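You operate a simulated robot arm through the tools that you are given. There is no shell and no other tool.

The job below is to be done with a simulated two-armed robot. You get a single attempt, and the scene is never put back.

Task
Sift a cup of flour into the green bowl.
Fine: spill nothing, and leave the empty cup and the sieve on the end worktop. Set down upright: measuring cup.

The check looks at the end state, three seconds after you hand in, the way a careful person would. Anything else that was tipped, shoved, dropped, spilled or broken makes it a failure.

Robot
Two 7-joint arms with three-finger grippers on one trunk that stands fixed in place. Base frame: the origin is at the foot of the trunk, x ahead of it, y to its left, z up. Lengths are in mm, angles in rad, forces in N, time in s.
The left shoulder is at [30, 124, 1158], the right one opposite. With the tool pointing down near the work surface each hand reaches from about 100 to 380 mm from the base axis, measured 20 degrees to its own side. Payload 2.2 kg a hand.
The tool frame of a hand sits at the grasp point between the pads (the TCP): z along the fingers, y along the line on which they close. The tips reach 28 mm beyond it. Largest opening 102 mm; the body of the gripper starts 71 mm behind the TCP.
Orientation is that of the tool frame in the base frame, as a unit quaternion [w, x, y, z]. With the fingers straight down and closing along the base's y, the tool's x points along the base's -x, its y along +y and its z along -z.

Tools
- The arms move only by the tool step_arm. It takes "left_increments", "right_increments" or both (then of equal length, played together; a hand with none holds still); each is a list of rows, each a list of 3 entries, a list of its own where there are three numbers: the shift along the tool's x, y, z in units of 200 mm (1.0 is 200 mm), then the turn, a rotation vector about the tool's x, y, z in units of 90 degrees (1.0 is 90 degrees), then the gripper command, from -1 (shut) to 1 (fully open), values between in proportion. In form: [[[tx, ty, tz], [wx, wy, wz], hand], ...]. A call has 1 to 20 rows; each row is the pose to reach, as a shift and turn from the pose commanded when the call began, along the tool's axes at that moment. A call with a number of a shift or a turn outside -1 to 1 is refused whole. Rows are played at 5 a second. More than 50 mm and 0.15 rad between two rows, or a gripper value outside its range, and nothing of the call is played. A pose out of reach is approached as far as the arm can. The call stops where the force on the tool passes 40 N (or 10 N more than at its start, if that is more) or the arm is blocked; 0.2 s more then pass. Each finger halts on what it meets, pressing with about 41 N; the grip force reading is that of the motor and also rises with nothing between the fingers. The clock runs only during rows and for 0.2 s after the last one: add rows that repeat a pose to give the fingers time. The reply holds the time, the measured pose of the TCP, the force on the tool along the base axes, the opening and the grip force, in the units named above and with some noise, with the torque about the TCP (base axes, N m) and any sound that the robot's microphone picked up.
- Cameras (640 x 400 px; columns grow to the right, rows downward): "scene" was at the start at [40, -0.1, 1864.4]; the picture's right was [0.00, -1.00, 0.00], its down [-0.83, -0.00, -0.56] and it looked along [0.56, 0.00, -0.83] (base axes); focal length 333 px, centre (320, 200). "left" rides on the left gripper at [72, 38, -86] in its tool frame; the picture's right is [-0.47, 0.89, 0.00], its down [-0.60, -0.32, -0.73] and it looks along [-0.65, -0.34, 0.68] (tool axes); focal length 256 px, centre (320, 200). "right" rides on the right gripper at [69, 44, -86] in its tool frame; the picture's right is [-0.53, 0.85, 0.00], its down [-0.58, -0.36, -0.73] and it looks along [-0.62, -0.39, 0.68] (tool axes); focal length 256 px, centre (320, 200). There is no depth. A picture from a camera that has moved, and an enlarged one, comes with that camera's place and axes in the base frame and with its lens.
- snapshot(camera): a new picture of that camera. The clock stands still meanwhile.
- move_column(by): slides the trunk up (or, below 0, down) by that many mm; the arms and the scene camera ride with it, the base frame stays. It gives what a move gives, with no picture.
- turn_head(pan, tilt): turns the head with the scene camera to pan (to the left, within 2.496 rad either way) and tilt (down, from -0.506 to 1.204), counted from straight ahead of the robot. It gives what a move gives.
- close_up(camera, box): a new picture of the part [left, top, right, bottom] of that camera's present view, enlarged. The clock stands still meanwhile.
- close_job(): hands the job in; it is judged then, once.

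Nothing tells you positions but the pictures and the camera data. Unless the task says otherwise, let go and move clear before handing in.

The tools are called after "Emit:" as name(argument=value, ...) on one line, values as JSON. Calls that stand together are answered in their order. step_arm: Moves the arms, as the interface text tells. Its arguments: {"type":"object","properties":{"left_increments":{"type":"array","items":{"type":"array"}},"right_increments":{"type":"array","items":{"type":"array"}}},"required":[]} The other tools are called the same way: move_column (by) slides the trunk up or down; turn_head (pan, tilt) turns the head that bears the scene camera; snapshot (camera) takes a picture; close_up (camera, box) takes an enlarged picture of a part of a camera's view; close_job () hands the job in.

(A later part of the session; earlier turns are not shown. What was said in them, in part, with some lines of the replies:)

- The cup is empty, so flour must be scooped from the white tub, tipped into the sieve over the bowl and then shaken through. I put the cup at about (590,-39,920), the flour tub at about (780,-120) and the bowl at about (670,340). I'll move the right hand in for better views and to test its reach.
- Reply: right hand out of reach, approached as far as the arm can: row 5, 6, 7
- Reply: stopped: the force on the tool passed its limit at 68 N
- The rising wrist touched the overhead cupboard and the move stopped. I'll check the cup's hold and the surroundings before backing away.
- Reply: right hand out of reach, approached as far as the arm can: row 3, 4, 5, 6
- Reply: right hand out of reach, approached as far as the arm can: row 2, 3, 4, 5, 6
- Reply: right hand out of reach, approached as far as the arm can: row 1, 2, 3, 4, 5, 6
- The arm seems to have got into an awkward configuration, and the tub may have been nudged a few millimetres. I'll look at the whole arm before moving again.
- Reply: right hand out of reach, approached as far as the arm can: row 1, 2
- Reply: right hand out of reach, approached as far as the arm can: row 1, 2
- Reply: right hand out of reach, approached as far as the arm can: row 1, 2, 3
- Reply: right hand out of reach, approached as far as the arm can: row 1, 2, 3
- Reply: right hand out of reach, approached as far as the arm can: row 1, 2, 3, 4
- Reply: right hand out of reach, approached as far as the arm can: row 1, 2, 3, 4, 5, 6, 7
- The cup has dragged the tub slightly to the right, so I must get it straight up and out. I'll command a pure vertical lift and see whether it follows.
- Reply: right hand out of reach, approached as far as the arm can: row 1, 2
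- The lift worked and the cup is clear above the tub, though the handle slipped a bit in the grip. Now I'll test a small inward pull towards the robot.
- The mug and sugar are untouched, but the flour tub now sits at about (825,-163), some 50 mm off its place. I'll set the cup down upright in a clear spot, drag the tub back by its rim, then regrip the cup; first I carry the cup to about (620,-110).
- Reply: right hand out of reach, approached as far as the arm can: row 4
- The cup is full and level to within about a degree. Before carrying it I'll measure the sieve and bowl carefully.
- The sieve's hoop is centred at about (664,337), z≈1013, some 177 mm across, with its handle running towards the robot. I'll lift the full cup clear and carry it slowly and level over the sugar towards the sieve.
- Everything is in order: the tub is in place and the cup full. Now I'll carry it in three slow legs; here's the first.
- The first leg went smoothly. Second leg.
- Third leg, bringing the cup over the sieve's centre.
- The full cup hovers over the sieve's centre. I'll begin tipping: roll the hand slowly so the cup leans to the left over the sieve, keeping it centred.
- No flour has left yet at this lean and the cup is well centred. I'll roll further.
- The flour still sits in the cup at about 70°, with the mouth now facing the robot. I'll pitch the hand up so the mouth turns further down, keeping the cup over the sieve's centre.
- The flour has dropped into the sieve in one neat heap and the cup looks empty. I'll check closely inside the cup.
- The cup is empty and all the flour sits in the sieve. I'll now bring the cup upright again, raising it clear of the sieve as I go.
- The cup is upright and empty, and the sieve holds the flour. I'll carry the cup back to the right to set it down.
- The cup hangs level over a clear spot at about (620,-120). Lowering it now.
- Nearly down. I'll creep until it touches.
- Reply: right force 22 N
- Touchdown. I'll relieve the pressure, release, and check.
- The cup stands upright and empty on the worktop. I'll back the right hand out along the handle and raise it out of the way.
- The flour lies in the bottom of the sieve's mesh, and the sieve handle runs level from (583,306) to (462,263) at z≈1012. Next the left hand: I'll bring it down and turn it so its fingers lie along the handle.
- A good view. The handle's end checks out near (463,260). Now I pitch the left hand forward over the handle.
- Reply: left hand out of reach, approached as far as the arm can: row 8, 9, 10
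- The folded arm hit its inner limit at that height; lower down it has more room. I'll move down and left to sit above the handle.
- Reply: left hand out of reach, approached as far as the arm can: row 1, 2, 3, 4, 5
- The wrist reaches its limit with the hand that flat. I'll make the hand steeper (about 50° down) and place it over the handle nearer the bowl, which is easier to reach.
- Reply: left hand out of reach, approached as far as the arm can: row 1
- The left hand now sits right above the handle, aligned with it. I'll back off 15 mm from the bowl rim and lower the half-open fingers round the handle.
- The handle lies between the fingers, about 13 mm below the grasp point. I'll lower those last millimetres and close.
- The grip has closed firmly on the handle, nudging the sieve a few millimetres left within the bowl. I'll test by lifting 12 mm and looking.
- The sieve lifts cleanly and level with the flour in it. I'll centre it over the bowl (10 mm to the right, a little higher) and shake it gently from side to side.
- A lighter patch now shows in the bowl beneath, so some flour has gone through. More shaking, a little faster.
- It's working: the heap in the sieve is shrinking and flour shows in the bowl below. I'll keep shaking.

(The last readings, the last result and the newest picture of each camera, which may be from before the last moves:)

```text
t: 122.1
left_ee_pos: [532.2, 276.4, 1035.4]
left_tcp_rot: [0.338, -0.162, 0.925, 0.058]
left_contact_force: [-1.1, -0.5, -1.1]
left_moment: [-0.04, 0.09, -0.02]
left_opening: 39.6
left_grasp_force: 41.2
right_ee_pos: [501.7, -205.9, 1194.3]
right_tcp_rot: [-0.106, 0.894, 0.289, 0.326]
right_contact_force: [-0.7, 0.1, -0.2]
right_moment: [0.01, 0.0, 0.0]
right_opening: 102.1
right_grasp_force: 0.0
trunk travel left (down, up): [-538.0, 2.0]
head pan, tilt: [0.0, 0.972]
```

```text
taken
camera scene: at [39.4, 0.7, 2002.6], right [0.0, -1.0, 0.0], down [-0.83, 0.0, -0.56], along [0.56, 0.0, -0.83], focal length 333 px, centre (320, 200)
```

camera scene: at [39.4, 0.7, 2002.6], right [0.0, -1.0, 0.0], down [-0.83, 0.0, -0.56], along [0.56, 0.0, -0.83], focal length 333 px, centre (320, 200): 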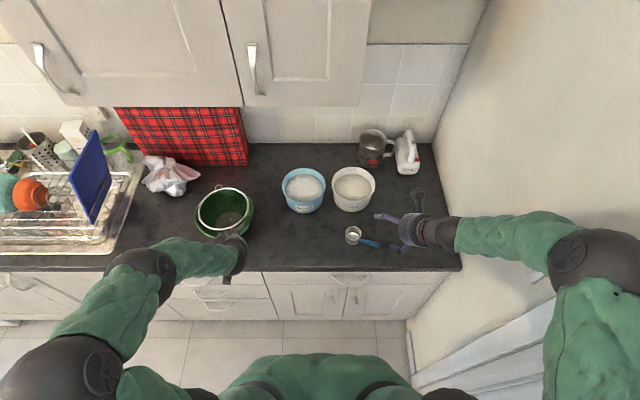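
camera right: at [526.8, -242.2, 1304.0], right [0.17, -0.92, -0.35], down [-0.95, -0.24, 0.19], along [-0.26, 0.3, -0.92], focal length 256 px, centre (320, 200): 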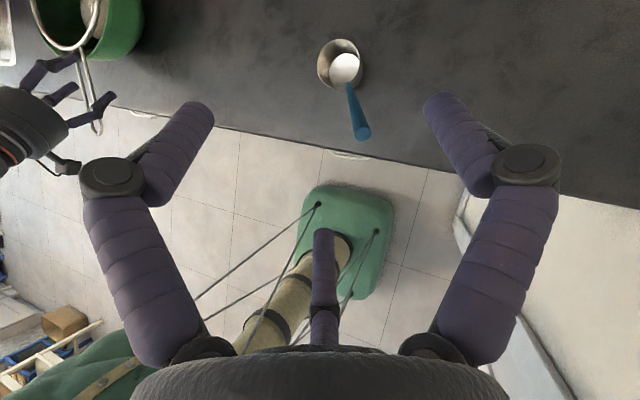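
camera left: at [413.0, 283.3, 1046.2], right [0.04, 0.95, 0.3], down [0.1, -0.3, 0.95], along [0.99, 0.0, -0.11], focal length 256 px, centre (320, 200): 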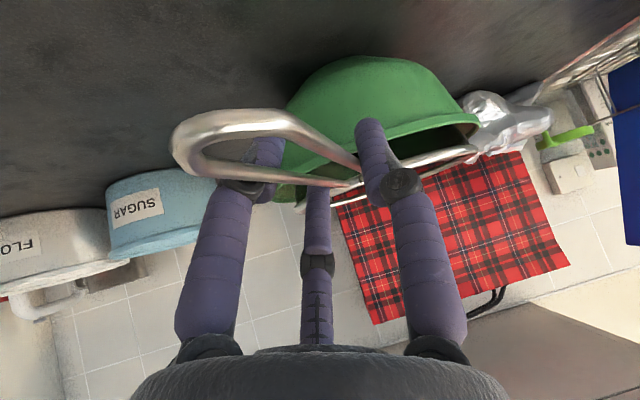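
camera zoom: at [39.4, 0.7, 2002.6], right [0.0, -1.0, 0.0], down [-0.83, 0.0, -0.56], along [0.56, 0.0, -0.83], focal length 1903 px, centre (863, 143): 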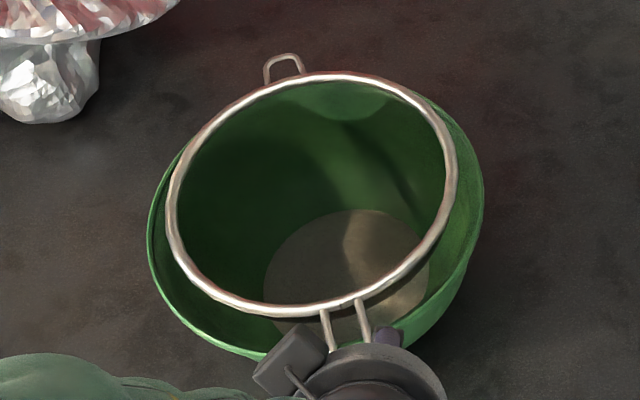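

The flour has passed through into the bowl. One more round of shaking to clear the mesh, including some fore-and-aft strokes.

Emit:
step_arm(left_increments=[[[0, 0.065, 0], [0, 0, 0], -1], [[0, -0.065, 0], [0, 0, 0], -1], [[0, 0.065, 0], [0, 0, 0], -1], [[0, -0.065, 0], [0, 0, 0], -1], [[0, 0.065, 0], [0, 0, 0], -1], [[0, -0.065, 0], [0, 0, 0], -1], [[0, 0.065, 0], [0, 0, 0], -1], [[0, -0.065, 0], [0, 0, 0], -1], [[0, 0, 0], [0, 0, 0], -1], [[-0.03, 0, 0.025], [0, 0, 0], -1], [[0.03, 0, -0.025], [0, 0, 0], -1], [[-0.03, 0, 0.025], [0, 0, 0], -1], [[0.03, 0, -0.025], [0, 0, 0], -1], [[-0.03, 0, 0.025], [0, 0, 0], -1], [[0.03, 0, -0.025], [0, 0, 0], -1], [[-0.03, 0, 0.025], [0, 0, 0], -1], [[0.03, 0, -0.025], [0, 0, 0], -1], [[0, 0, 0], [0, 0, 0], -1], [[0, 0, 0], [0, 0, 0], -1]])

Emit:
close_up(camera="scene", box=[190, 175, 260, 245])

Emit:
snapshot(camera="left")

```text
t: 126.1
left_ee_pos: [533.4, 278.3, 1035.4]
left_tcp_rot: [0.338, -0.162, 0.925, 0.059]
left_contact_force: [0.6, -0.7, -1.3]
left_moment: [-0.02, 0.1, 0.02]
left_opening: 39.1
left_grasp_force: 41.2
right_ee_pos: [503.9, -205.2, 1195.8]
right_tcp_rot: [-0.107, 0.893, 0.289, 0.326]
right_contact_force: [-0.7, -0.3, -0.9]
right_moment: [0.0, 0.01, 0.02]
right_opening: 102.0
right_grasp_force: 0.0
trunk travel left (down, up): [-538.0, 2.0]
head pan, tilt: [0.0, 0.972]
```

```text
5.71 times, centred on (225, 210) of scene
camera zoom: at [40.2, -0.1, 2002.6], right [0.0, -1.0, 0.0], down [-0.83, 0.0, -0.56], along [0.56, 0.0, -0.83], focal length 1903 px, centre (863, 143)
```

zoom: 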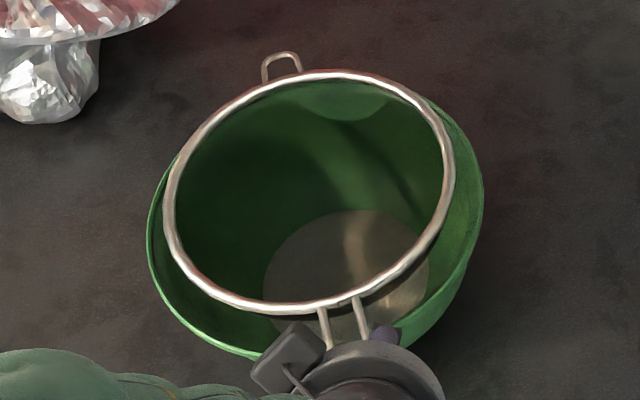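

```text
taken
camera left: at [417.1, 274.8, 1055.1], right [0.03, 0.95, 0.3], down [0.1, -0.3, 0.95], along [0.99, 0.0, -0.11], focal length 256 px, centre (320, 200)
```

left: 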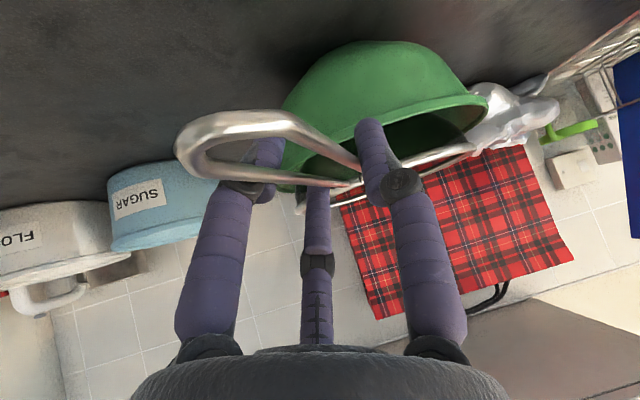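

The mesh looks clear. I'll lift the sieve straight up out of the bowl and check it over the bowl.

Emit:
step_arm(left_increments=[[[-0.04, 0, -0.048], [0, 0, 0], -1], [[-0.08, 0, -0.096], [0, 0, 0], -1], [[-0.12, 0, -0.144], [0, 0, 0], -1], [[-0.16, 0, -0.192], [0, 0, 0], -1], [[-0.2, 0, -0.24], [0, 0, 0], -1], [[-0.241, 0, -0.288], [0, 0, 0], -1], [[-0.241, 0, -0.288], [0, 0, 0], -1]])

Emit:
close_up(camera="scene", box=[170, 140, 290, 260])

Emit:
snapshot(camera="left")

Emit:
close_up(camera="right", box=[0, 0, 160, 180])

```text
t: 127.7
left_ee_pos: [532.3, 275.7, 1110.9]
left_tcp_rot: [0.337, -0.161, 0.926, 0.058]
left_contact_force: [1.1, -0.2, -1.4]
left_moment: [-0.07, 0.14, 0.01]
left_opening: 39.5
left_grasp_force: 40.7
right_ee_pos: [503.4, -205.4, 1193.1]
right_tcp_rot: [-0.107, 0.893, 0.29, 0.326]
right_contact_force: [-1.1, 0.3, -0.9]
right_moment: [-0.03, -0.02, 0.01]
right_opening: 101.8
right_grasp_force: 0.2
trunk travel left (down, up): [-538.0, 2.0]
head pan, tilt: [0.0, 0.972]
```

```text
3.33 times, centred on (230, 200) of scene
camera zoom: at [40.4, 0.0, 2002.5], right [0.0, -1.0, 0.0], down [-0.83, 0.0, -0.56], along [0.56, 0.0, -0.83], focal length 1110 px, centre (620, 200)
```

zoom: 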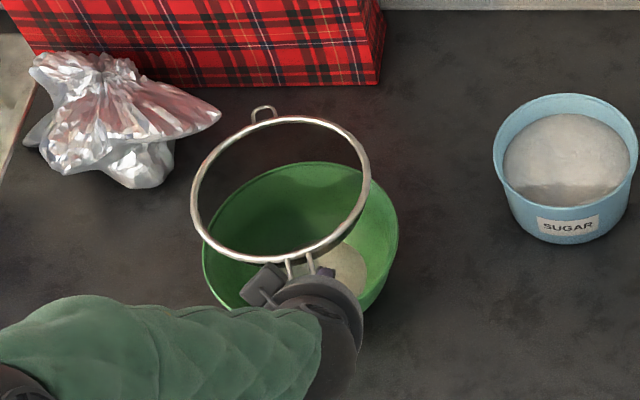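

```text
taken
camera left: at [415.6, 273.5, 1129.2], right [0.04, 0.95, 0.3], down [0.1, -0.3, 0.95], along [0.99, 0.0, -0.11], focal length 256 px, centre (320, 200)
```

left: 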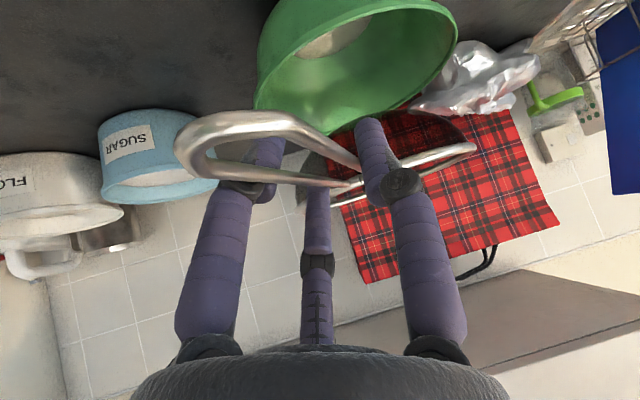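

```text
2.22 times, centred on (80, 90) of right
camera zoom: at [527.5, -241.9, 1303.7], right [0.17, -0.92, -0.35], down [-0.95, -0.24, 0.19], along [-0.26, 0.3, -0.92], focal length 569 px, centre (853, 444)
```

zoom: 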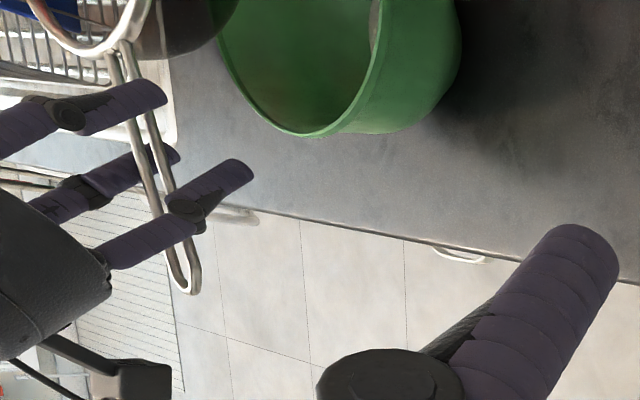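

The sieve is empty and the flour is all in the bowl. I'll swing the sieve round to the right, well above everything, towards the free space in front of the sugar.

Emit:
step_arm(left_increments=[[[0.005, -0.048, -0.01], [0.0536, 0, 0.064], -1], [[0.01, -0.097, -0.019], [0.1072, 0, 0.1279], -1], [[0.015, -0.145, -0.029], [0.1609, 0, 0.1919], -1], [[0.02, -0.193, -0.038], [0.2145, 0, 0.2558], -1], [[0.025, -0.241, -0.048], [0.2681, 0, 0.3198], -1], [[0.03, -0.29, -0.058], [0.3217, 0, 0.3837], -1], [[0.03, -0.29, -0.058], [0.3217, 0, 0.3837], -1]])

Emit:
snapshot(camera="scene")

Emit:
snapshot(camera="left")

```text
t: 129.3
left_ee_pos: [540.9, 220.3, 1114.9]
left_tcp_rot: [0.334, 0.204, 0.917, -0.077]
left_contact_force: [0.5, -0.5, -0.9]
left_moment: [0.03, 0.13, -0.04]
left_opening: 39.2
left_grasp_force: 40.9
left hand out of reach, approached as far as the arm can: row 3, 4, 5, 6
right_ee_pos: [503.4, -204.5, 1194.0]
right_tcp_rot: [-0.107, 0.893, 0.29, 0.326]
right_contact_force: [0.1, -0.3, -0.5]
right_moment: [-0.01, 0.02, 0.0]
right_opening: 102.0
right_grasp_force: 0.0
trunk travel left (down, up): [-538.0, 2.0]
head pan, tilt: [0.0, 0.972]
```

```text
taken
camera scene: at [40.1, 0.8, 2002.6], right [0.0, -1.0, 0.0], down [-0.83, 0.0, -0.56], along [0.56, 0.0, -0.83], focal length 333 px, centre (320, 200)
```

scene: 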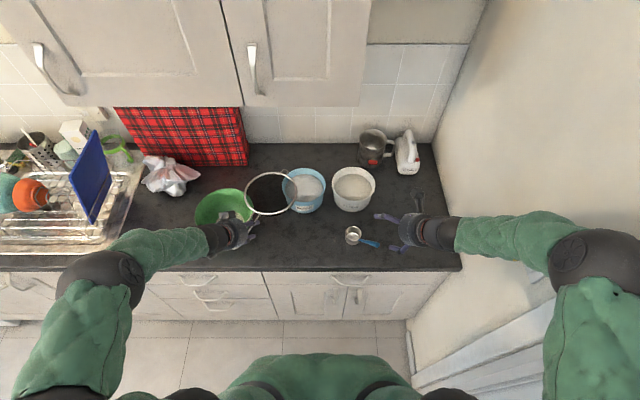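

```text
taken
camera left: at [458.4, 300.0, 1133.2], right [0.7, 0.65, 0.3], down [-0.14, -0.28, 0.95], along [0.7, -0.7, -0.1], focal length 256 px, centre (320, 200)
```

left: 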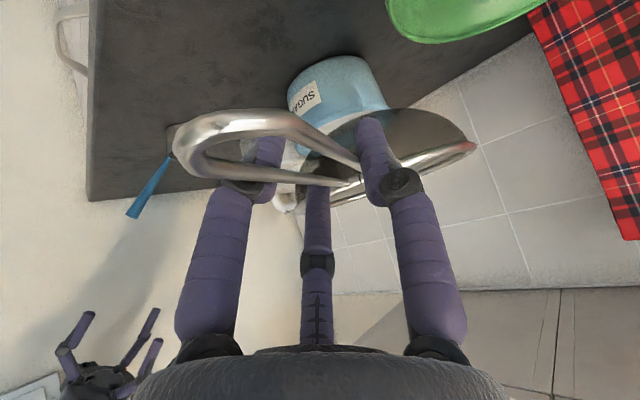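

Half-way round and on track. Continue the swing.

Emit:
step_arm(left_increments=[[[-0.021, -0.036, 0.012], [0.046, 0, 0.0548], -1], [[-0.042, -0.073, 0.024], [0.0919, 0, 0.1096], -1], [[-0.063, -0.109, 0.036], [0.1379, 0, 0.1644], -1], [[-0.083, -0.145, 0.047], [0.1838, 0, 0.2193], -1], [[-0.104, -0.181, 0.059], [0.2298, 0, 0.2741], -1], [[-0.125, -0.218, 0.071], [0.2757, 0, 0.3289], -1], [[-0.146, -0.254, 0.083], [0.3217, 0, 0.3837], -1], [[-0.146, -0.254, 0.083], [0.3217, 0, 0.3837], -1]])

Emit:
snapshot(camera="scene")

Emit:
snapshot(camera="left")

Emit:
snapshot(camera="right")

```text
t: 131.1
left_ee_pos: [548.7, 158.9, 1120.8]
left_tcp_rot: [0.279, 0.543, 0.767, -0.197]
left_contact_force: [-0.5, 0.3, -1.1]
left_moment: [0.13, 0.05, 0.05]
left_opening: 39.3
left_grasp_force: 40.8
right_ee_pos: [502.5, -204.3, 1194.5]
right_tcp_rot: [-0.108, 0.893, 0.29, 0.327]
right_contact_force: [-0.6, -1.3, 0.2]
right_moment: [-0.01, 0.03, -0.02]
right_opening: 102.1
right_grasp_force: 0.1
trunk travel left (down, up): [-538.0, 2.0]
head pan, tilt: [0.0, 0.972]
```

```text
taken
camera scene: at [39.4, -0.1, 2002.6], right [0.0, -1.0, 0.0], down [-0.83, 0.0, -0.56], along [0.56, 0.0, -0.83], focal length 333 px, centre (320, 200)
```

scene: 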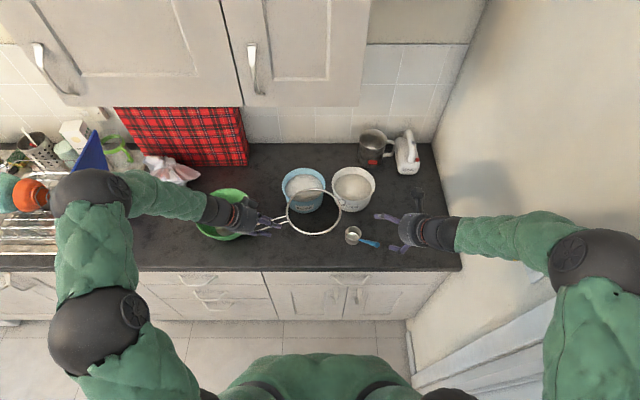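

```text
taken
camera left: at [547.9, 274.9, 1140.4], right [0.95, -0.04, 0.3], down [-0.3, -0.1, 0.95], along [-0.01, -0.99, -0.11], focal length 256 px, centre (320, 200)
```

left: 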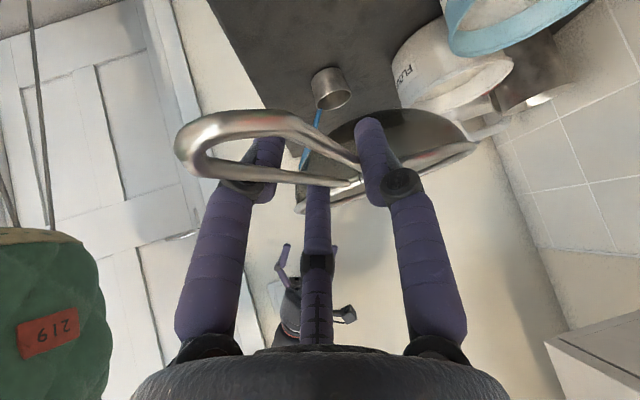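

```text
taken
camera right: at [526.8, -242.0, 1304.0], right [0.17, -0.92, -0.35], down [-0.95, -0.24, 0.19], along [-0.26, 0.3, -0.92], focal length 256 px, centre (320, 200)
```

right: 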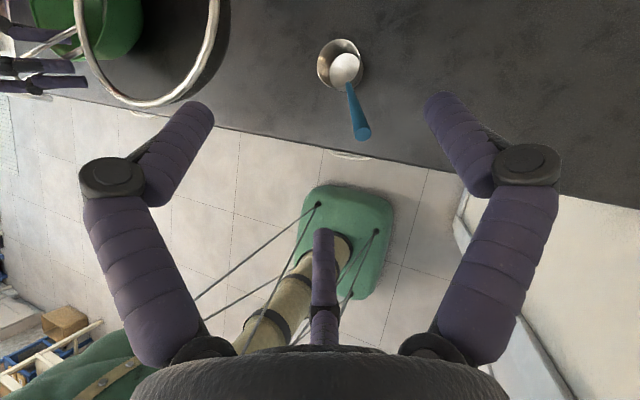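

The sieve is over the free patch at about (600,20). I'll shift it slightly away from the bowl and lower it to just above the worktop.

Emit:
step_arm(left_increments=[[[-0.0165, -0.0875, 0.014], [0, 0, 0], -1], [[0.047, -0.0875, 0.089], [0, 0, 0], -1], [[0.11, -0.0875, 0.165], [0, 0, 0], -1], [[0.173, -0.0875, 0.24], [0, 0, 0], -1], [[0.236, -0.0875, 0.315], [0, 0, 0], -1], [[0.3, -0.0875, 0.39], [0, 0, 0], -1], [[0.3625, -0.0875, 0.466], [0, 0, 0], -1], [[0.3625, -0.0875, 0.466], [0, 0, 0], -1]])

Emit:
snapshot(camera="scene")

Emit:
close_up(camera="scene", box=[200, 170, 400, 280])

Emit:
snapshot(camera="left")

Emit:
snapshot(camera="right")

```text
t: 132.9
left_ee_pos: [534.0, 149.3, 1002.0]
left_tcp_rot: [0.28, 0.541, 0.768, -0.196]
left_contact_force: [0.7, 0.3, -1.5]
left_moment: [0.11, 0.02, -0.01]
left_opening: 39.4
left_grasp_force: 41.0
right_ee_pos: [503.4, -206.1, 1194.9]
right_tcp_rot: [-0.108, 0.893, 0.29, 0.327]
right_contact_force: [0.3, 1.0, 0.2]
right_moment: [-0.03, 0.0, -0.03]
right_opening: 102.2
right_grasp_force: 0.0
trunk travel left (down, up): [-538.0, 2.0]
head pan, tilt: [0.0, 0.972]
```

```text
taken
camera scene: at [39.7, -0.3, 2002.6], right [0.0, -1.0, 0.0], down [-0.83, 0.0, -0.56], along [0.56, 0.0, -0.83], focal length 333 px, centre (320, 200)
```

scene: 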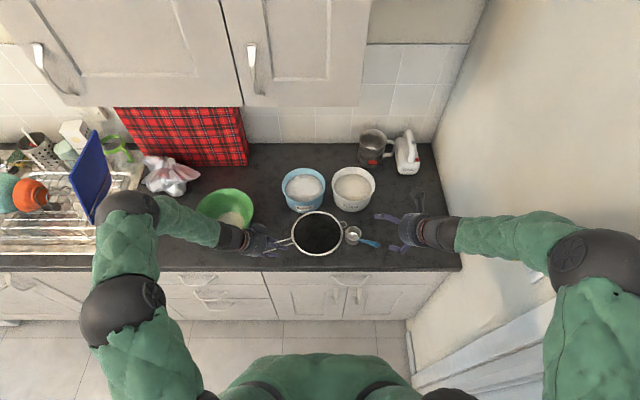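

```text
3.20 times, centred on (300, 225) of scene
camera zoom: at [39.7, -0.3, 2002.6], right [0.0, -1.0, 0.0], down [-0.83, 0.0, -0.56], along [0.56, 0.0, -0.83], focal length 1066 px, centre (384, 120)
```

zoom: 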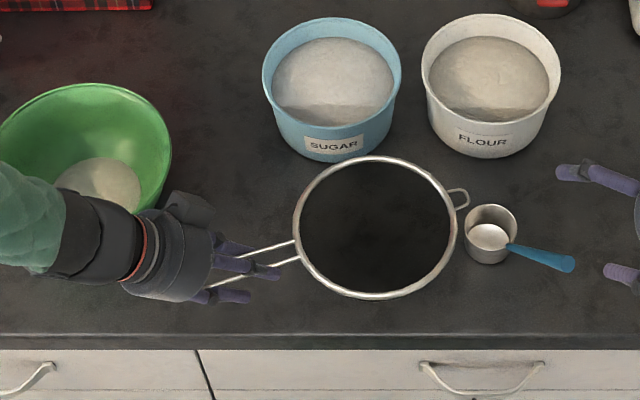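

```text
taken
camera left: at [533.4, 264.7, 1022.1], right [0.95, -0.04, 0.3], down [-0.3, -0.1, 0.95], along [-0.01, -0.99, -0.11], focal length 256 px, centre (320, 200)
```

left: 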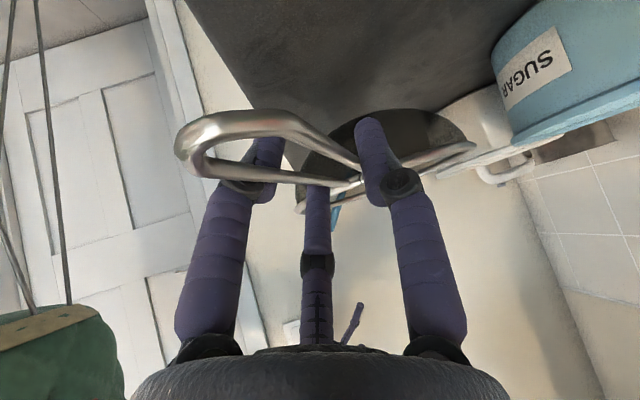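

```text
taken
camera right: at [527.0, -242.1, 1303.9], right [0.17, -0.92, -0.35], down [-0.95, -0.24, 0.19], along [-0.26, 0.3, -0.92], focal length 256 px, centre (320, 200)
```

right: 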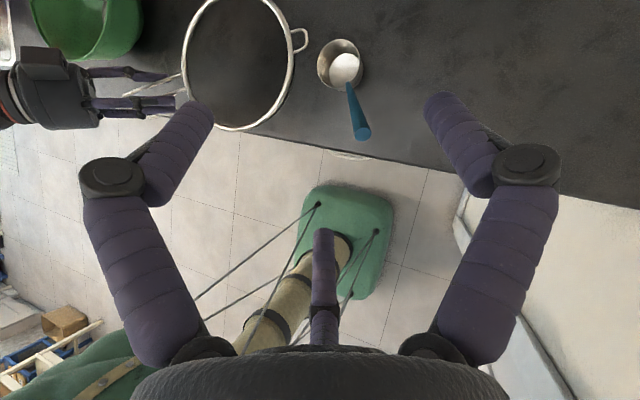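

The sieve's lug hangs near the cup, so I'll shift the sieve 20 mm to the left before creeping down to the worktop.

Emit:
step_arm(left_increments=[[[0.036, 0.017, -0.03], [0, 0, 0], -1], [[0.072, 0.034, -0.0605], [0, 0, 0], -1], [[0.0817, 0.034, -0.049], [0, 0, 0], -1], [[0.0913, 0.034, -0.0375], [0, 0, 0], -1], [[0.101, 0.034, -0.026], [0, 0, 0], -1], [[0.101, 0.034, -0.026], [0, 0, 0], -1]])

Emit:
close_up(camera="scene", box=[200, 170, 400, 280])

```text
t: 134.3
left_ee_pos: [534.4, 168.0, 994.7]
left_tcp_rot: [0.28, 0.542, 0.768, -0.196]
left_contact_force: [0.8, -0.2, -0.6]
left_moment: [0.13, 0.01, -0.01]
left_opening: 39.6
left_grasp_force: 41.5
right_ee_pos: [502.4, -205.1, 1194.7]
right_tcp_rot: [-0.107, 0.893, 0.29, 0.326]
right_contact_force: [0.6, -0.5, -0.9]
right_moment: [-0.01, 0.02, 0.05]
right_opening: 102.0
right_grasp_force: 0.1
trunk travel left (down, up): [-538.0, 2.0]
head pan, tilt: [0.0, 0.972]
```

```text
3.20 times, centred on (300, 225) of scene
camera zoom: at [40.1, -0.2, 2002.6], right [0.0, -1.0, 0.0], down [-0.83, 0.0, -0.56], along [0.56, 0.0, -0.83], focal length 1066 px, centre (384, 120)
```

zoom: 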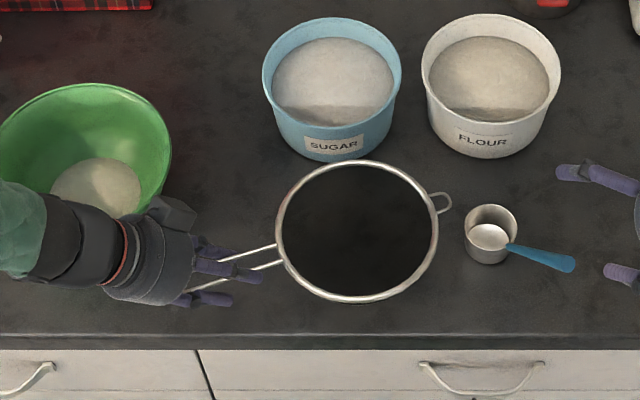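

Good separation now. I'll creep further down until the mesh touches.

Emit:
step_arm(left_increments=[[[0.0097, 0, 0.0115], [0, 0, 0], -1], [[0.0193, 0, 0.023], [0, 0, 0], -1], [[0.029, 0, 0.0345], [0, 0, 0], -1], [[0.0386, 0, 0.046], [0, 0, 0], -1], [[0.0386, 0, 0.046], [0, 0, 0], -1]])

Emit:
close_up(camera="scene", box=[200, 170, 400, 280])

```text
t: 135.5
left_ee_pos: [534.4, 167.6, 983.4]
left_tcp_rot: [0.281, 0.541, 0.768, -0.196]
left_contact_force: [0.1, -0.3, -1.0]
left_moment: [0.13, 0.06, 0.02]
left_opening: 39.5
left_grasp_force: 40.8
right_ee_pos: [503.6, -205.1, 1192.9]
right_tcp_rot: [-0.107, 0.893, 0.29, 0.326]
right_contact_force: [0.5, -0.2, -0.5]
right_moment: [-0.01, 0.03, 0.01]
right_opening: 101.9
right_grasp_force: 0.1
trunk travel left (down, up): [-538.0, 2.0]
head pan, tilt: [0.0, 0.972]
```

```text
3.20 times, centred on (300, 225) of scene
camera zoom: at [40.0, -0.2, 2002.6], right [0.0, -1.0, 0.0], down [-0.83, 0.0, -0.56], along [0.56, 0.0, -0.83], focal length 1066 px, centre (384, 120)
```

zoom: 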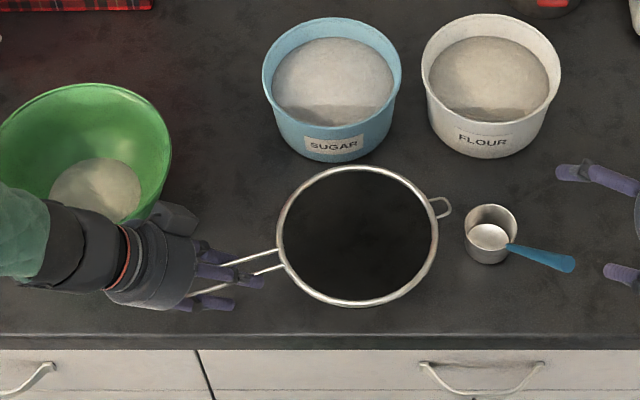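

Still hanging free. Continue.

Emit:
step_arm(left_increments=[[[0.0097, 0, 0.0115], [0, 0, 0], -1], [[0.0193, 0, 0.023], [0, 0, 0], -1], [[0.029, 0, 0.0345], [0, 0, 0], -1], [[0.0386, 0, 0.046], [0, 0, 0], -1], [[0.0386, 0, 0.046], [0, 0, 0], -1]])

Emit:
step_arm(left_increments=[[[0.0064, 0, 0.0077], [0, 0, 0], -1], [[0.0129, 0, 0.0153], [0, 0, 0], -1], [[0.0193, 0, 0.023], [0, 0, 0], -1], [[0.0193, 0, 0.023], [0, 0, 0], -1]])

Emit:
close_up(camera="scene", box=[200, 170, 400, 280])

Emit:
snapshot(camera="left")

```text
t: 136.7
left_ee_pos: [533.9, 169.3, 971.5]
left_tcp_rot: [0.281, 0.54, 0.768, -0.196]
left_contact_force: [-1.7, 4.7, 11.5]
left_moment: [-0.9, -0.53, 0.06]
left_opening: 40.0
left_grasp_force: 41.1
right_ee_pos: [502.6, -204.6, 1194.8]
right_tcp_rot: [-0.108, 0.893, 0.291, 0.326]
right_contact_force: [-0.2, -1.1, 0.0]
right_moment: [0.0, 0.0, -0.01]
right_opening: 101.8
right_grasp_force: 0.0
trunk travel left (down, up): [-538.0, 2.0]
head pan, tilt: [0.0, 0.972]
```

```text
t: 137.7
left_ee_pos: [534.6, 168.7, 964.7]
left_tcp_rot: [0.28, 0.541, 0.768, -0.196]
left_contact_force: [0.6, 3.7, 10.1]
left_moment: [-0.9, -0.46, 0.21]
left_opening: 40.9
left_grasp_force: 41.2
right_ee_pos: [502.1, -204.7, 1194.1]
right_tcp_rot: [-0.106, 0.893, 0.289, 0.327]
right_contact_force: [-0.3, 0.1, 0.9]
right_moment: [-0.04, -0.01, 0.03]
right_opening: 102.1
right_grasp_force: 0.0
trunk travel left (down, up): [-538.0, 2.0]
head pan, tilt: [0.0, 0.972]
```

```text
3.20 times, centred on (300, 225) of scene
camera zoom: at [38.9, 0.3, 2002.6], right [0.0, -1.0, 0.0], down [-0.83, 0.0, -0.56], along [0.56, 0.0, -0.83], focal length 1066 px, centre (384, 120)
```

zoom: 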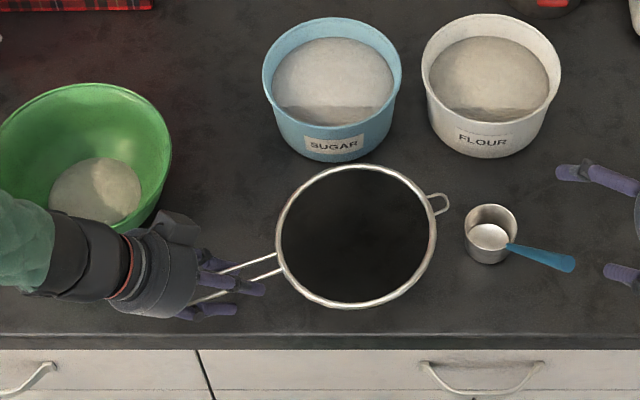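

```text
taken
camera left: at [533.3, 284.7, 984.0], right [0.95, -0.04, 0.3], down [-0.3, -0.1, 0.95], along [0.0, -0.99, -0.11], focal length 256 px, centre (320, 200)
```

left: 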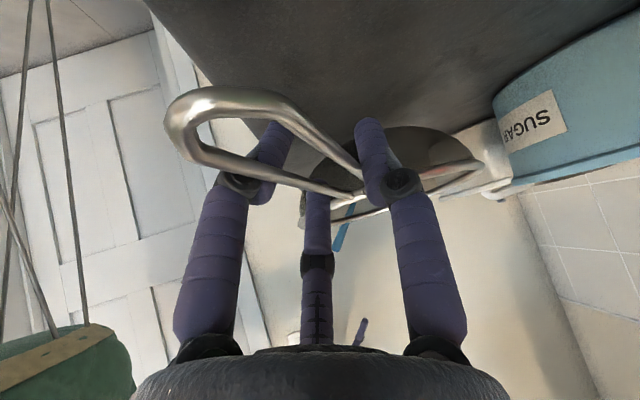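

The mesh has touched down and the handle is starting to tilt with the hand. I'll lower the handle end a little further while pitching the hand with it, so that it doesn't drop on release.

Emit:
step_arm(left_increments=[[[0.01, 0, 0.012], [0, -0.014, 0], -1], [[0.02, 0, 0.024], [0, -0.028, 0], -1], [[0.03, 0, 0.036], [0, -0.042, 0], -1], [[0.04, 0, 0.048], [0, -0.056, 0], -1], [[0.04, 0, 0.048], [0, -0.056, 0], -1]])

Emit:
close_up(camera="scene", box=[200, 170, 400, 280])

Emit:
snapshot(camera="left")

Emit:
close_up(camera="right", box=[0, 0, 320, 180])

```text
t: 138.9
left_ee_pos: [532.8, 167.1, 950.9]
left_tcp_rot: [0.315, 0.532, 0.755, -0.22]
left_contact_force: [-0.6, 2.8, 10.0]
left_moment: [-0.97, -0.49, 0.12]
left_opening: 41.3
left_grasp_force: 41.1
right_ee_pos: [501.6, -205.0, 1195.8]
right_tcp_rot: [-0.107, 0.893, 0.29, 0.326]
right_contact_force: [0.4, 0.6, 0.2]
right_moment: [0.02, 0.06, -0.02]
right_opening: 101.6
right_grasp_force: 0.0
trunk travel left (down, up): [-538.0, 2.0]
head pan, tilt: [0.0, 0.972]
```

```text
3.20 times, centred on (300, 225) of scene
camera zoom: at [38.6, 0.1, 2002.6], right [0.0, -1.0, 0.0], down [-0.83, 0.0, -0.56], along [0.56, 0.0, -0.83], focal length 1066 px, centre (384, 120)
```

zoom: 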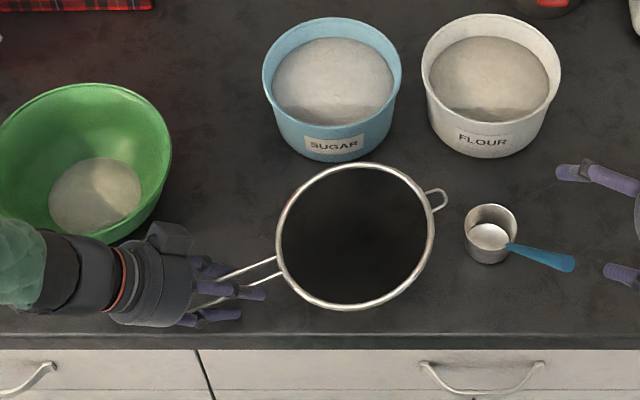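

```text
taken
camera left: at [532.3, 285.5, 961.9], right [0.94, -0.01, 0.33], down [-0.33, -0.02, 0.94], along [0.0, -1.0, -0.02], focal length 256 px, centre (320, 200)
```

left: 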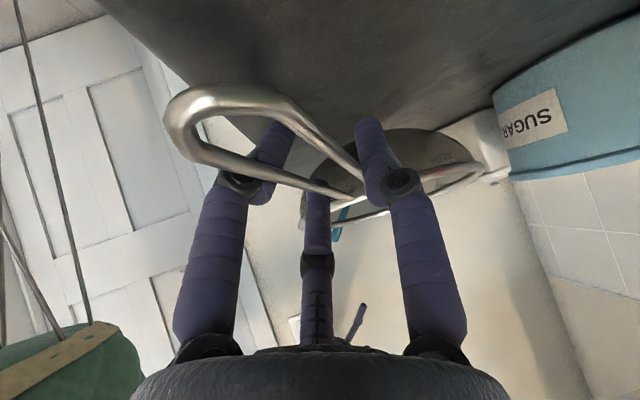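

```text
2.00 times, centred on (160, 90) of right
camera zoom: at [526.3, -241.9, 1304.3], right [0.17, -0.92, -0.35], down [-0.95, -0.24, 0.19], along [-0.26, 0.3, -0.92], focal length 512 px, centre (640, 420)
```

zoom: 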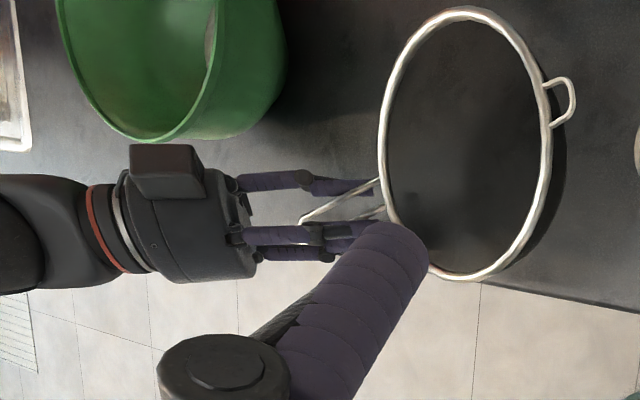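

The handle end is low now. I'll open the fingers slowly and let the sieve rest.

Emit:
step_arm(left_increments=[[[0, 0, 0], [0, 0, 0], -0.2], [[0, 0, 0], [0, 0, 0], -0.1], [[0, 0, 0], [0, 0, 0], 0.0], [[0, 0, 0], [0, 0, 0], 0.2], [[0, 0, 0], [0, 0, 0], 0.5], [[0, 0, 0], [0, 0, 0], 0.8], [[0, 0, 0], [0, 0, 0], 1], [[0, 0, 0], [0, 0, 0], 1]])

Emit:
close_up(camera="scene", box=[200, 170, 400, 280])

Emit:
snapshot(camera="left")

Emit:
close_up(camera="right", box=[0, 0, 320, 180])

```text
t: 140.7
left_ee_pos: [535.4, 167.7, 952.2]
left_tcp_rot: [0.313, 0.533, 0.755, -0.22]
left_contact_force: [1.1, -0.1, 1.7]
left_moment: [0.03, 0.05, -0.02]
left_opening: 102.0
left_grasp_force: 0.1
right_ee_pos: [503.1, -204.9, 1194.7]
right_tcp_rot: [-0.107, 0.894, 0.29, 0.326]
right_contact_force: [0.0, 0.5, 0.2]
right_moment: [-0.02, 0.02, 0.02]
right_opening: 102.0
right_grasp_force: 0.0
trunk travel left (down, up): [-538.0, 2.0]
head pan, tilt: [0.0, 0.972]
```

```text
3.20 times, centred on (300, 225) of scene
camera zoom: at [39.8, -0.4, 2002.6], right [0.0, -1.0, 0.0], down [-0.83, 0.0, -0.56], along [0.56, 0.0, -0.83], focal length 1066 px, centre (384, 120)
```

zoom: 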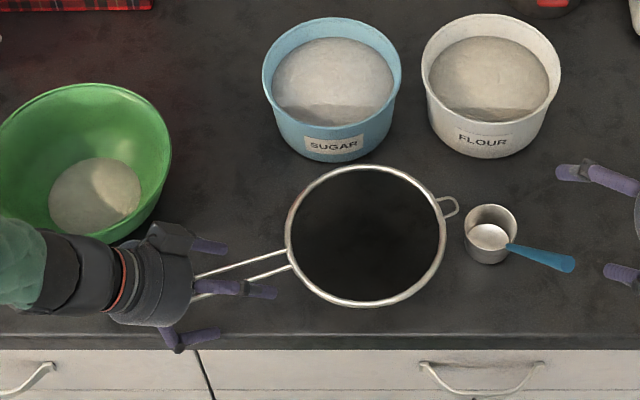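

```text
taken
camera left: at [532.9, 285.3, 961.7], right [0.94, -0.01, 0.33], down [-0.33, -0.02, 0.94], along [0.0, -1.0, -0.02], focal length 256 px, centre (320, 200)
```

left: 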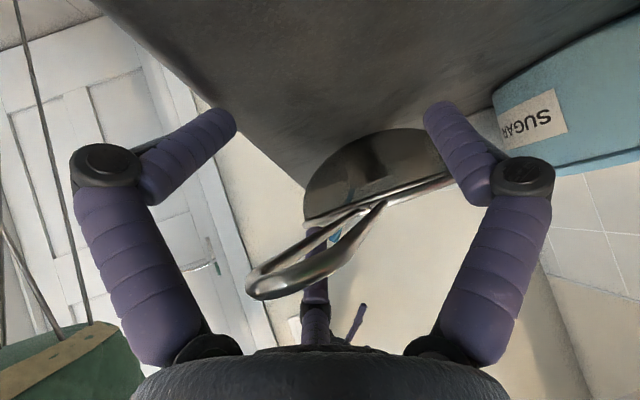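

```text
2.00 times, centred on (160, 90) of right
camera zoom: at [527.1, -242.1, 1303.8], right [0.17, -0.92, -0.35], down [-0.95, -0.24, 0.19], along [-0.26, 0.3, -0.92], focal length 512 px, centre (640, 420)
```

zoom: 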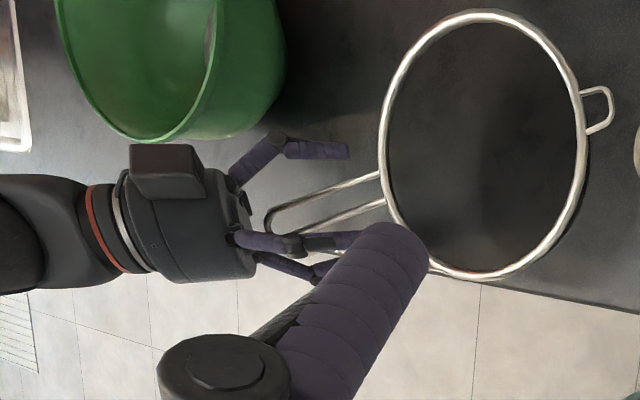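

The sieve has settled on its base with the handle raised slightly, clear between the open fingers. I'll back the hand out carefully along its own axis.

Emit:
step_arm(left_increments=[[[0, 0, -0.04], [0, 0, 0], 1], [[0, 0, -0.08], [0, 0, 0], 1], [[0, 0, -0.12], [0, 0, 0], 1], [[0, 0, -0.16], [0, 0, 0], 1], [[0, 0, -0.16], [0, 0, 0], 1]])

Emit:
snapshot(camera="left")

Emit:
close_up(camera="right", box=[0, 0, 320, 180])

Emit:
close_up(camera="scene", box=[200, 170, 400, 280])

```text
t: 141.9
left_ee_pos: [526.2, 188.5, 974.7]
left_tcp_rot: [0.313, 0.533, 0.755, -0.22]
left_contact_force: [-0.7, -0.5, -0.2]
left_moment: [-0.01, 0.02, 0.02]
left_opening: 102.0
left_grasp_force: 0.0
right_ee_pos: [502.7, -206.5, 1194.1]
right_tcp_rot: [-0.107, 0.894, 0.29, 0.325]
right_contact_force: [-0.9, -0.5, -0.7]
right_moment: [-0.01, -0.01, -0.02]
right_opening: 102.0
right_grasp_force: 0.0
trunk travel left (down, up): [-538.0, 2.0]
head pan, tilt: [0.0, 0.972]
```

```text
taken
camera left: at [525.3, 305.8, 984.3], right [0.94, -0.01, 0.33], down [-0.33, -0.02, 0.94], along [0.0, -1.0, -0.02], focal length 256 px, centre (320, 200)
```

left: 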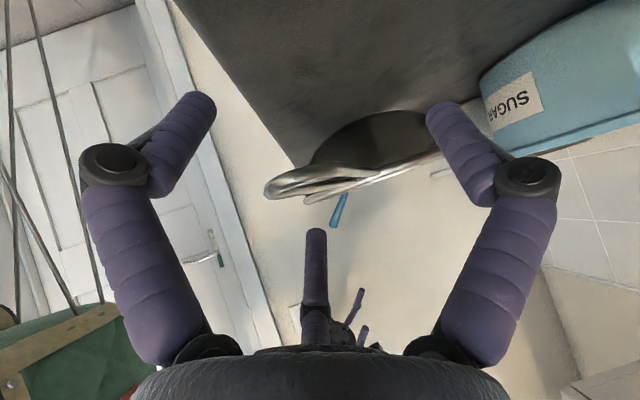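

```text
2.00 times, centred on (160, 90) of right
camera zoom: at [527.4, -242.2, 1303.7], right [0.17, -0.92, -0.35], down [-0.95, -0.24, 0.19], along [-0.26, 0.3, -0.92], focal length 512 px, centre (640, 420)
```

zoom: 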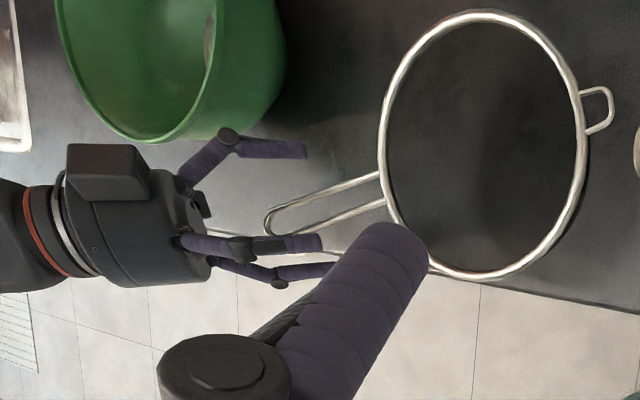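

```text
3.20 times, centred on (300, 225) of scene
camera zoom: at [40.2, -0.4, 2002.6], right [0.0, -1.0, 0.0], down [-0.83, 0.0, -0.56], along [0.56, 0.0, -0.83], focal length 1066 px, centre (384, 120)
```

zoom: 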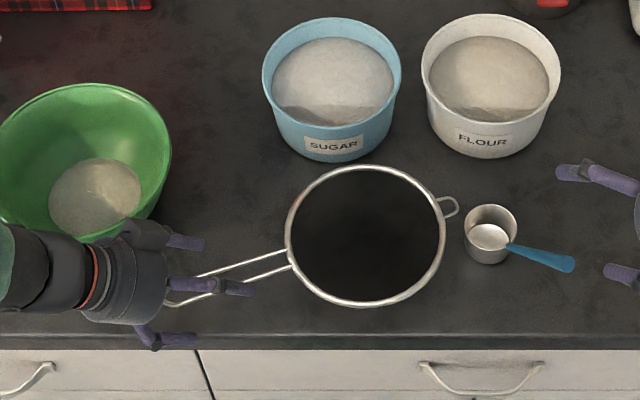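

The sieve rests level and untouched. Now I'll raise the left hand straight up, well clear.

Emit:
step_arm(left_increments=[[[-0.1, 0, -0.1], [0, 0, 0], 1], [[-0.22, 0, -0.22], [0, 0, 0], 1], [[-0.34, 0, -0.34], [0, 0, 0], 1], [[-0.46, 0, -0.46], [0, 0, 0], 1], [[-0.58, 0, -0.58], [0, 0, 0], 1], [[-0.7, 0, -0.7], [0, 0, 0], 1]])

Emit:
snapshot(camera="scene")

Emit:
close_up(camera="scene", box=[160, 130, 420, 280])

Emit:
close_up(camera="scene", box=[180, 170, 270, 260])

```text
t: 143.3
left_ee_pos: [523.2, 189.1, 1172.9]
left_tcp_rot: [0.313, 0.533, 0.755, -0.221]
left_contact_force: [-0.6, 0.3, -0.1]
left_moment: [0.0, -0.02, -0.01]
left_opening: 101.9
left_grasp_force: 0.1
right_ee_pos: [501.9, -206.1, 1194.7]
right_tcp_rot: [-0.108, 0.893, 0.29, 0.326]
right_contact_force: [0.2, 1.0, -0.3]
right_moment: [0.05, -0.04, -0.04]
right_opening: 101.8
right_grasp_force: 0.0
trunk travel left (down, up): [-538.0, 2.0]
head pan, tilt: [0.0, 0.972]
```

```text
taken
camera scene: at [38.7, -0.8, 2002.6], right [0.0, -1.0, 0.0], down [-0.83, 0.0, -0.56], along [0.56, 0.0, -0.83], focal length 333 px, centre (320, 200)
```

scene: 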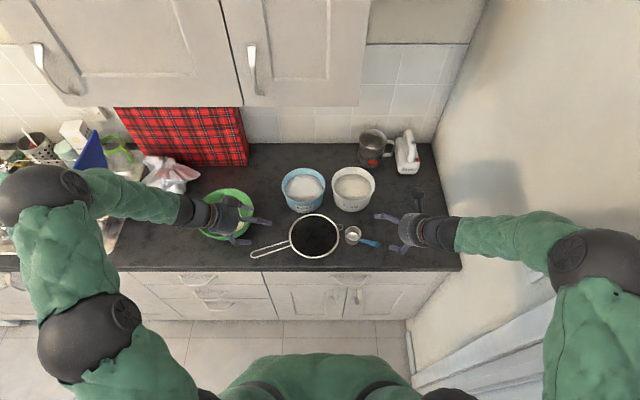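

```text
2.46 times, centred on (290, 205) of scene
camera zoom: at [38.7, -0.8, 2002.6], right [0.0, -1.0, 0.0], down [-0.83, 0.0, -0.56], along [0.56, 0.0, -0.83], focal length 820 px, centre (394, 188)
```

zoom: 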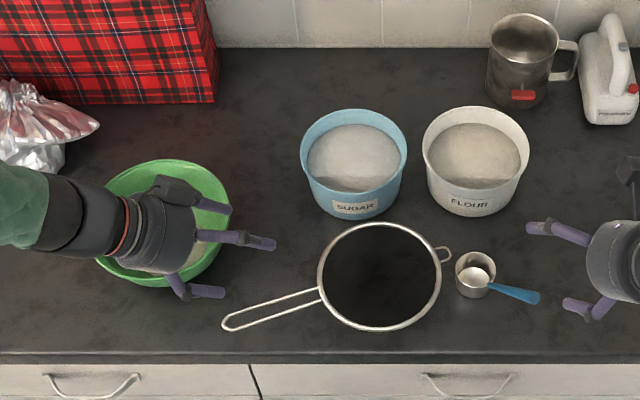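

```text
4.44 times, centred on (225, 215) of scene
camera zoom: at [38.7, -0.8, 2002.6], right [0.0, -1.0, 0.0], down [-0.83, 0.0, -0.56], along [0.56, 0.0, -0.83], focal length 1480 px, centre (742, 133)
```

zoom: 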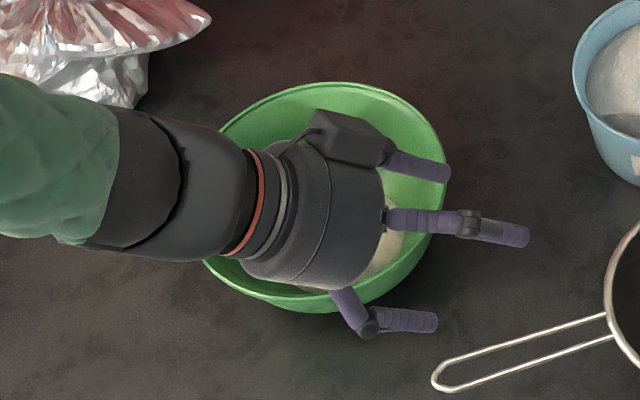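

Both items are down and the hand is clear. I'll draw the left hand back and up for a final look at the bowl, and check all the surroundings.

Emit:
step_arm(left_increments=[[[-0.051, -0.043, -0.133], [0, 0, 0], 1], [[-0.102, -0.085, -0.266], [0, 0, 0], 1], [[-0.153, -0.128, -0.399], [0, 0, 0], 1], [[-0.204, -0.171, -0.532], [0, 0, 0], 1], [[-0.255, -0.2135, -0.665], [0, 0, 0], 1], [[-0.255, -0.2135, -0.665], [0, 0, 0], 1]])

Emit:
snapshot(camera="scene")

Emit:
close_up(camera="scene", box=[130, 120, 290, 280])

Emit:
close_up(camera="scene", box=[260, 120, 440, 270])

Emit:
snapshot(camera="right")

```text
t: 144.7
left_ee_pos: [465.2, 230.2, 1302.0]
left_tcp_rot: [0.313, 0.532, 0.755, -0.22]
left_contact_force: [-0.3, 0.0, -0.5]
left_moment: [0.01, 0.03, -0.05]
left_opening: 102.1
left_grasp_force: 0.1
right_ee_pos: [504.1, -205.2, 1193.5]
right_tcp_rot: [-0.107, 0.893, 0.29, 0.326]
right_contact_force: [0.7, 0.7, -0.1]
right_moment: [-0.02, 0.0, 0.01]
right_opening: 102.1
right_grasp_force: 0.1
trunk travel left (down, up): [-538.0, 2.0]
head pan, tilt: [0.0, 0.972]
```

```text
taken
camera scene: at [41.0, 0.0, 2002.5], right [0.0, -1.0, 0.0], down [-0.83, 0.0, -0.56], along [0.56, 0.0, -0.83], focal length 333 px, centre (320, 200)
```

scene: 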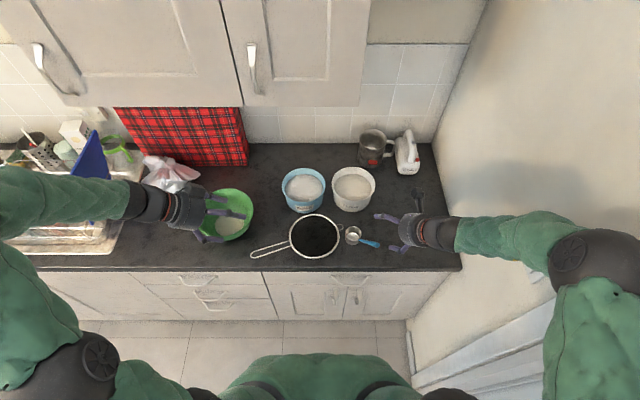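

```text
2.50 times, centred on (210, 200) of scene
camera zoom: at [41.0, 0.0, 2002.5], right [0.0, -1.0, 0.0], down [-0.83, 0.0, -0.56], along [0.56, 0.0, -0.83], focal length 833 px, centre (595, 200)
```

zoom: 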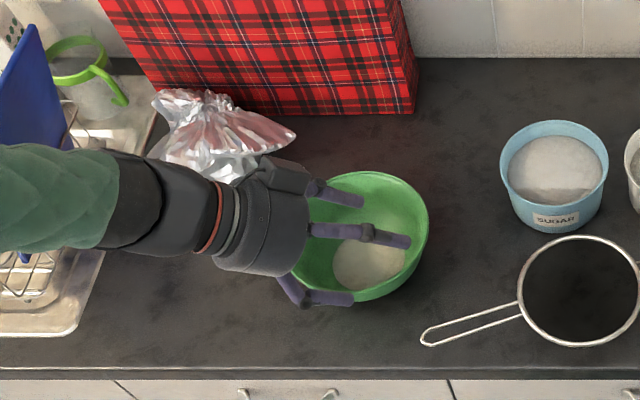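

```text
2.67 times, centred on (350, 195) of scene
camera zoom: at [41.0, 0.0, 2002.5], right [0.0, -1.0, 0.0], down [-0.83, 0.0, -0.56], along [0.56, 0.0, -0.83], focal length 888 px, centre (240, 213)
```

zoom: 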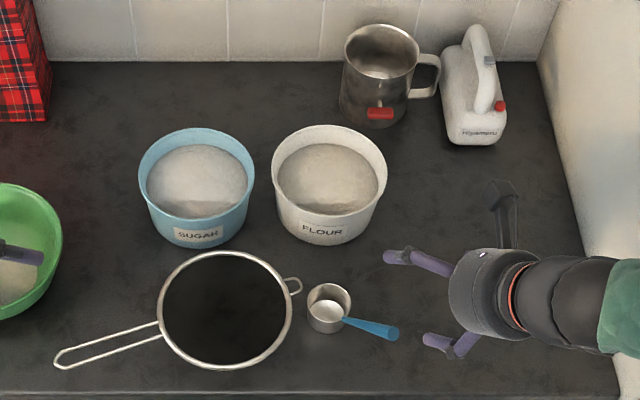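

```text
taken
camera right: at [527.8, -241.9, 1303.5], right [0.17, -0.92, -0.35], down [-0.95, -0.24, 0.19], along [-0.26, 0.3, -0.92], focal length 256 px, centre (320, 200)
```

right: 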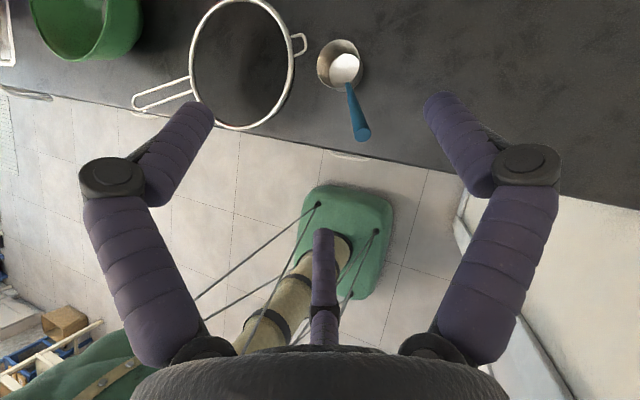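

Everything looks right: the flour is in the green bowl, the empty cup is upright, the sieve is on the worktop, and the tubs, mug and jug stand in their places. One last close check for spills before handing in.

Emit:
close_up(camera="scene", box=[240, 170, 400, 270])

Emit:
close_up(camera="scene", box=[0, 120, 200, 260])

Emit:
snapshot(camera="left")

```text
4.00 times, centred on (320, 220) of scene
camera zoom: at [41.0, 0.0, 2002.5], right [0.0, -1.0, 0.0], down [-0.83, 0.0, -0.56], along [0.56, 0.0, -0.83], focal length 1332 px, centre (320, 120)
```

zoom: 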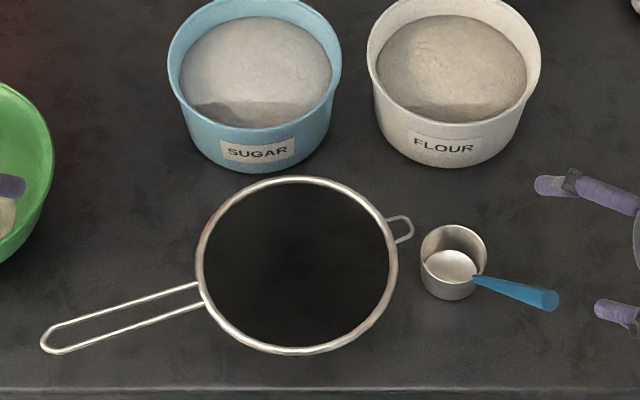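

```text
2.86 times, centred on (100, 190) of scene
camera zoom: at [41.0, 0.0, 2002.5], right [0.0, -1.0, 0.0], down [-0.83, 0.0, -0.56], along [0.56, 0.0, -0.83], focal length 952 px, centre (949, 229)
```

zoom: 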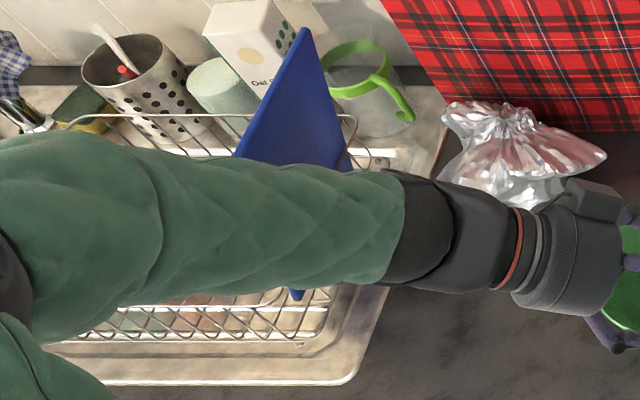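

```text
taken
camera left: at [464.9, 347.7, 1311.2], right [0.94, -0.01, 0.33], down [-0.33, -0.02, 0.94], along [0.0, -1.0, -0.02], focal length 256 px, centre (320, 200)
```

left: 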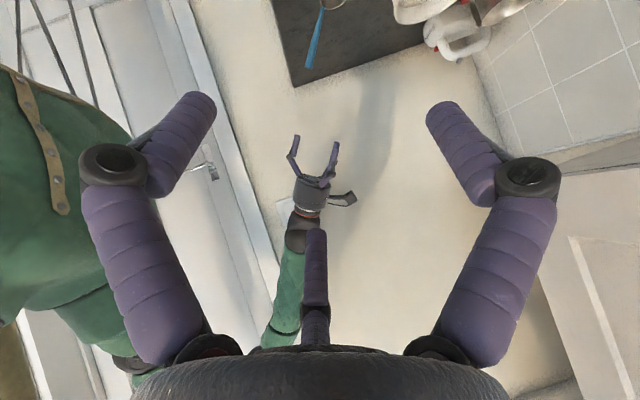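

The worktop is clean with no spills. The sifted flour is in the green bowl, the empty cup stands upright and the sieve rests on the worktop, and both hands are clear, so I'm handing in.

Emit:
close_job()

```text
The job is handed in.
```

The job is handed in. A full cup of flour has been sifted into the green bowl. The empty cup stands upright on the worktop, with the sieve next to it. In the last pictures I saw no spilled flour, and both hands were clear.

- **Flour tub moved:** while I was placing the cup to scoop, the right arm jammed at full stretch. The cup then pushed the flour tub about 60 mm out of place. I gripped the tub by its rim and slid it back beside the sugar, label to the front. As near as I can tell from the pictures, it is within a few millimetres of where it began.
- **Cupboard touched:** raising the trunk made the right wrist hit the overhead cupboard, and the move stopped at 68 N. I saw no damage.
- **Sieve:** it rests on its mesh with the handle slightly raised, not lying flat.

The mug and the sugar tub measured where they started. The white jug and the dish rack looked undisturbed.
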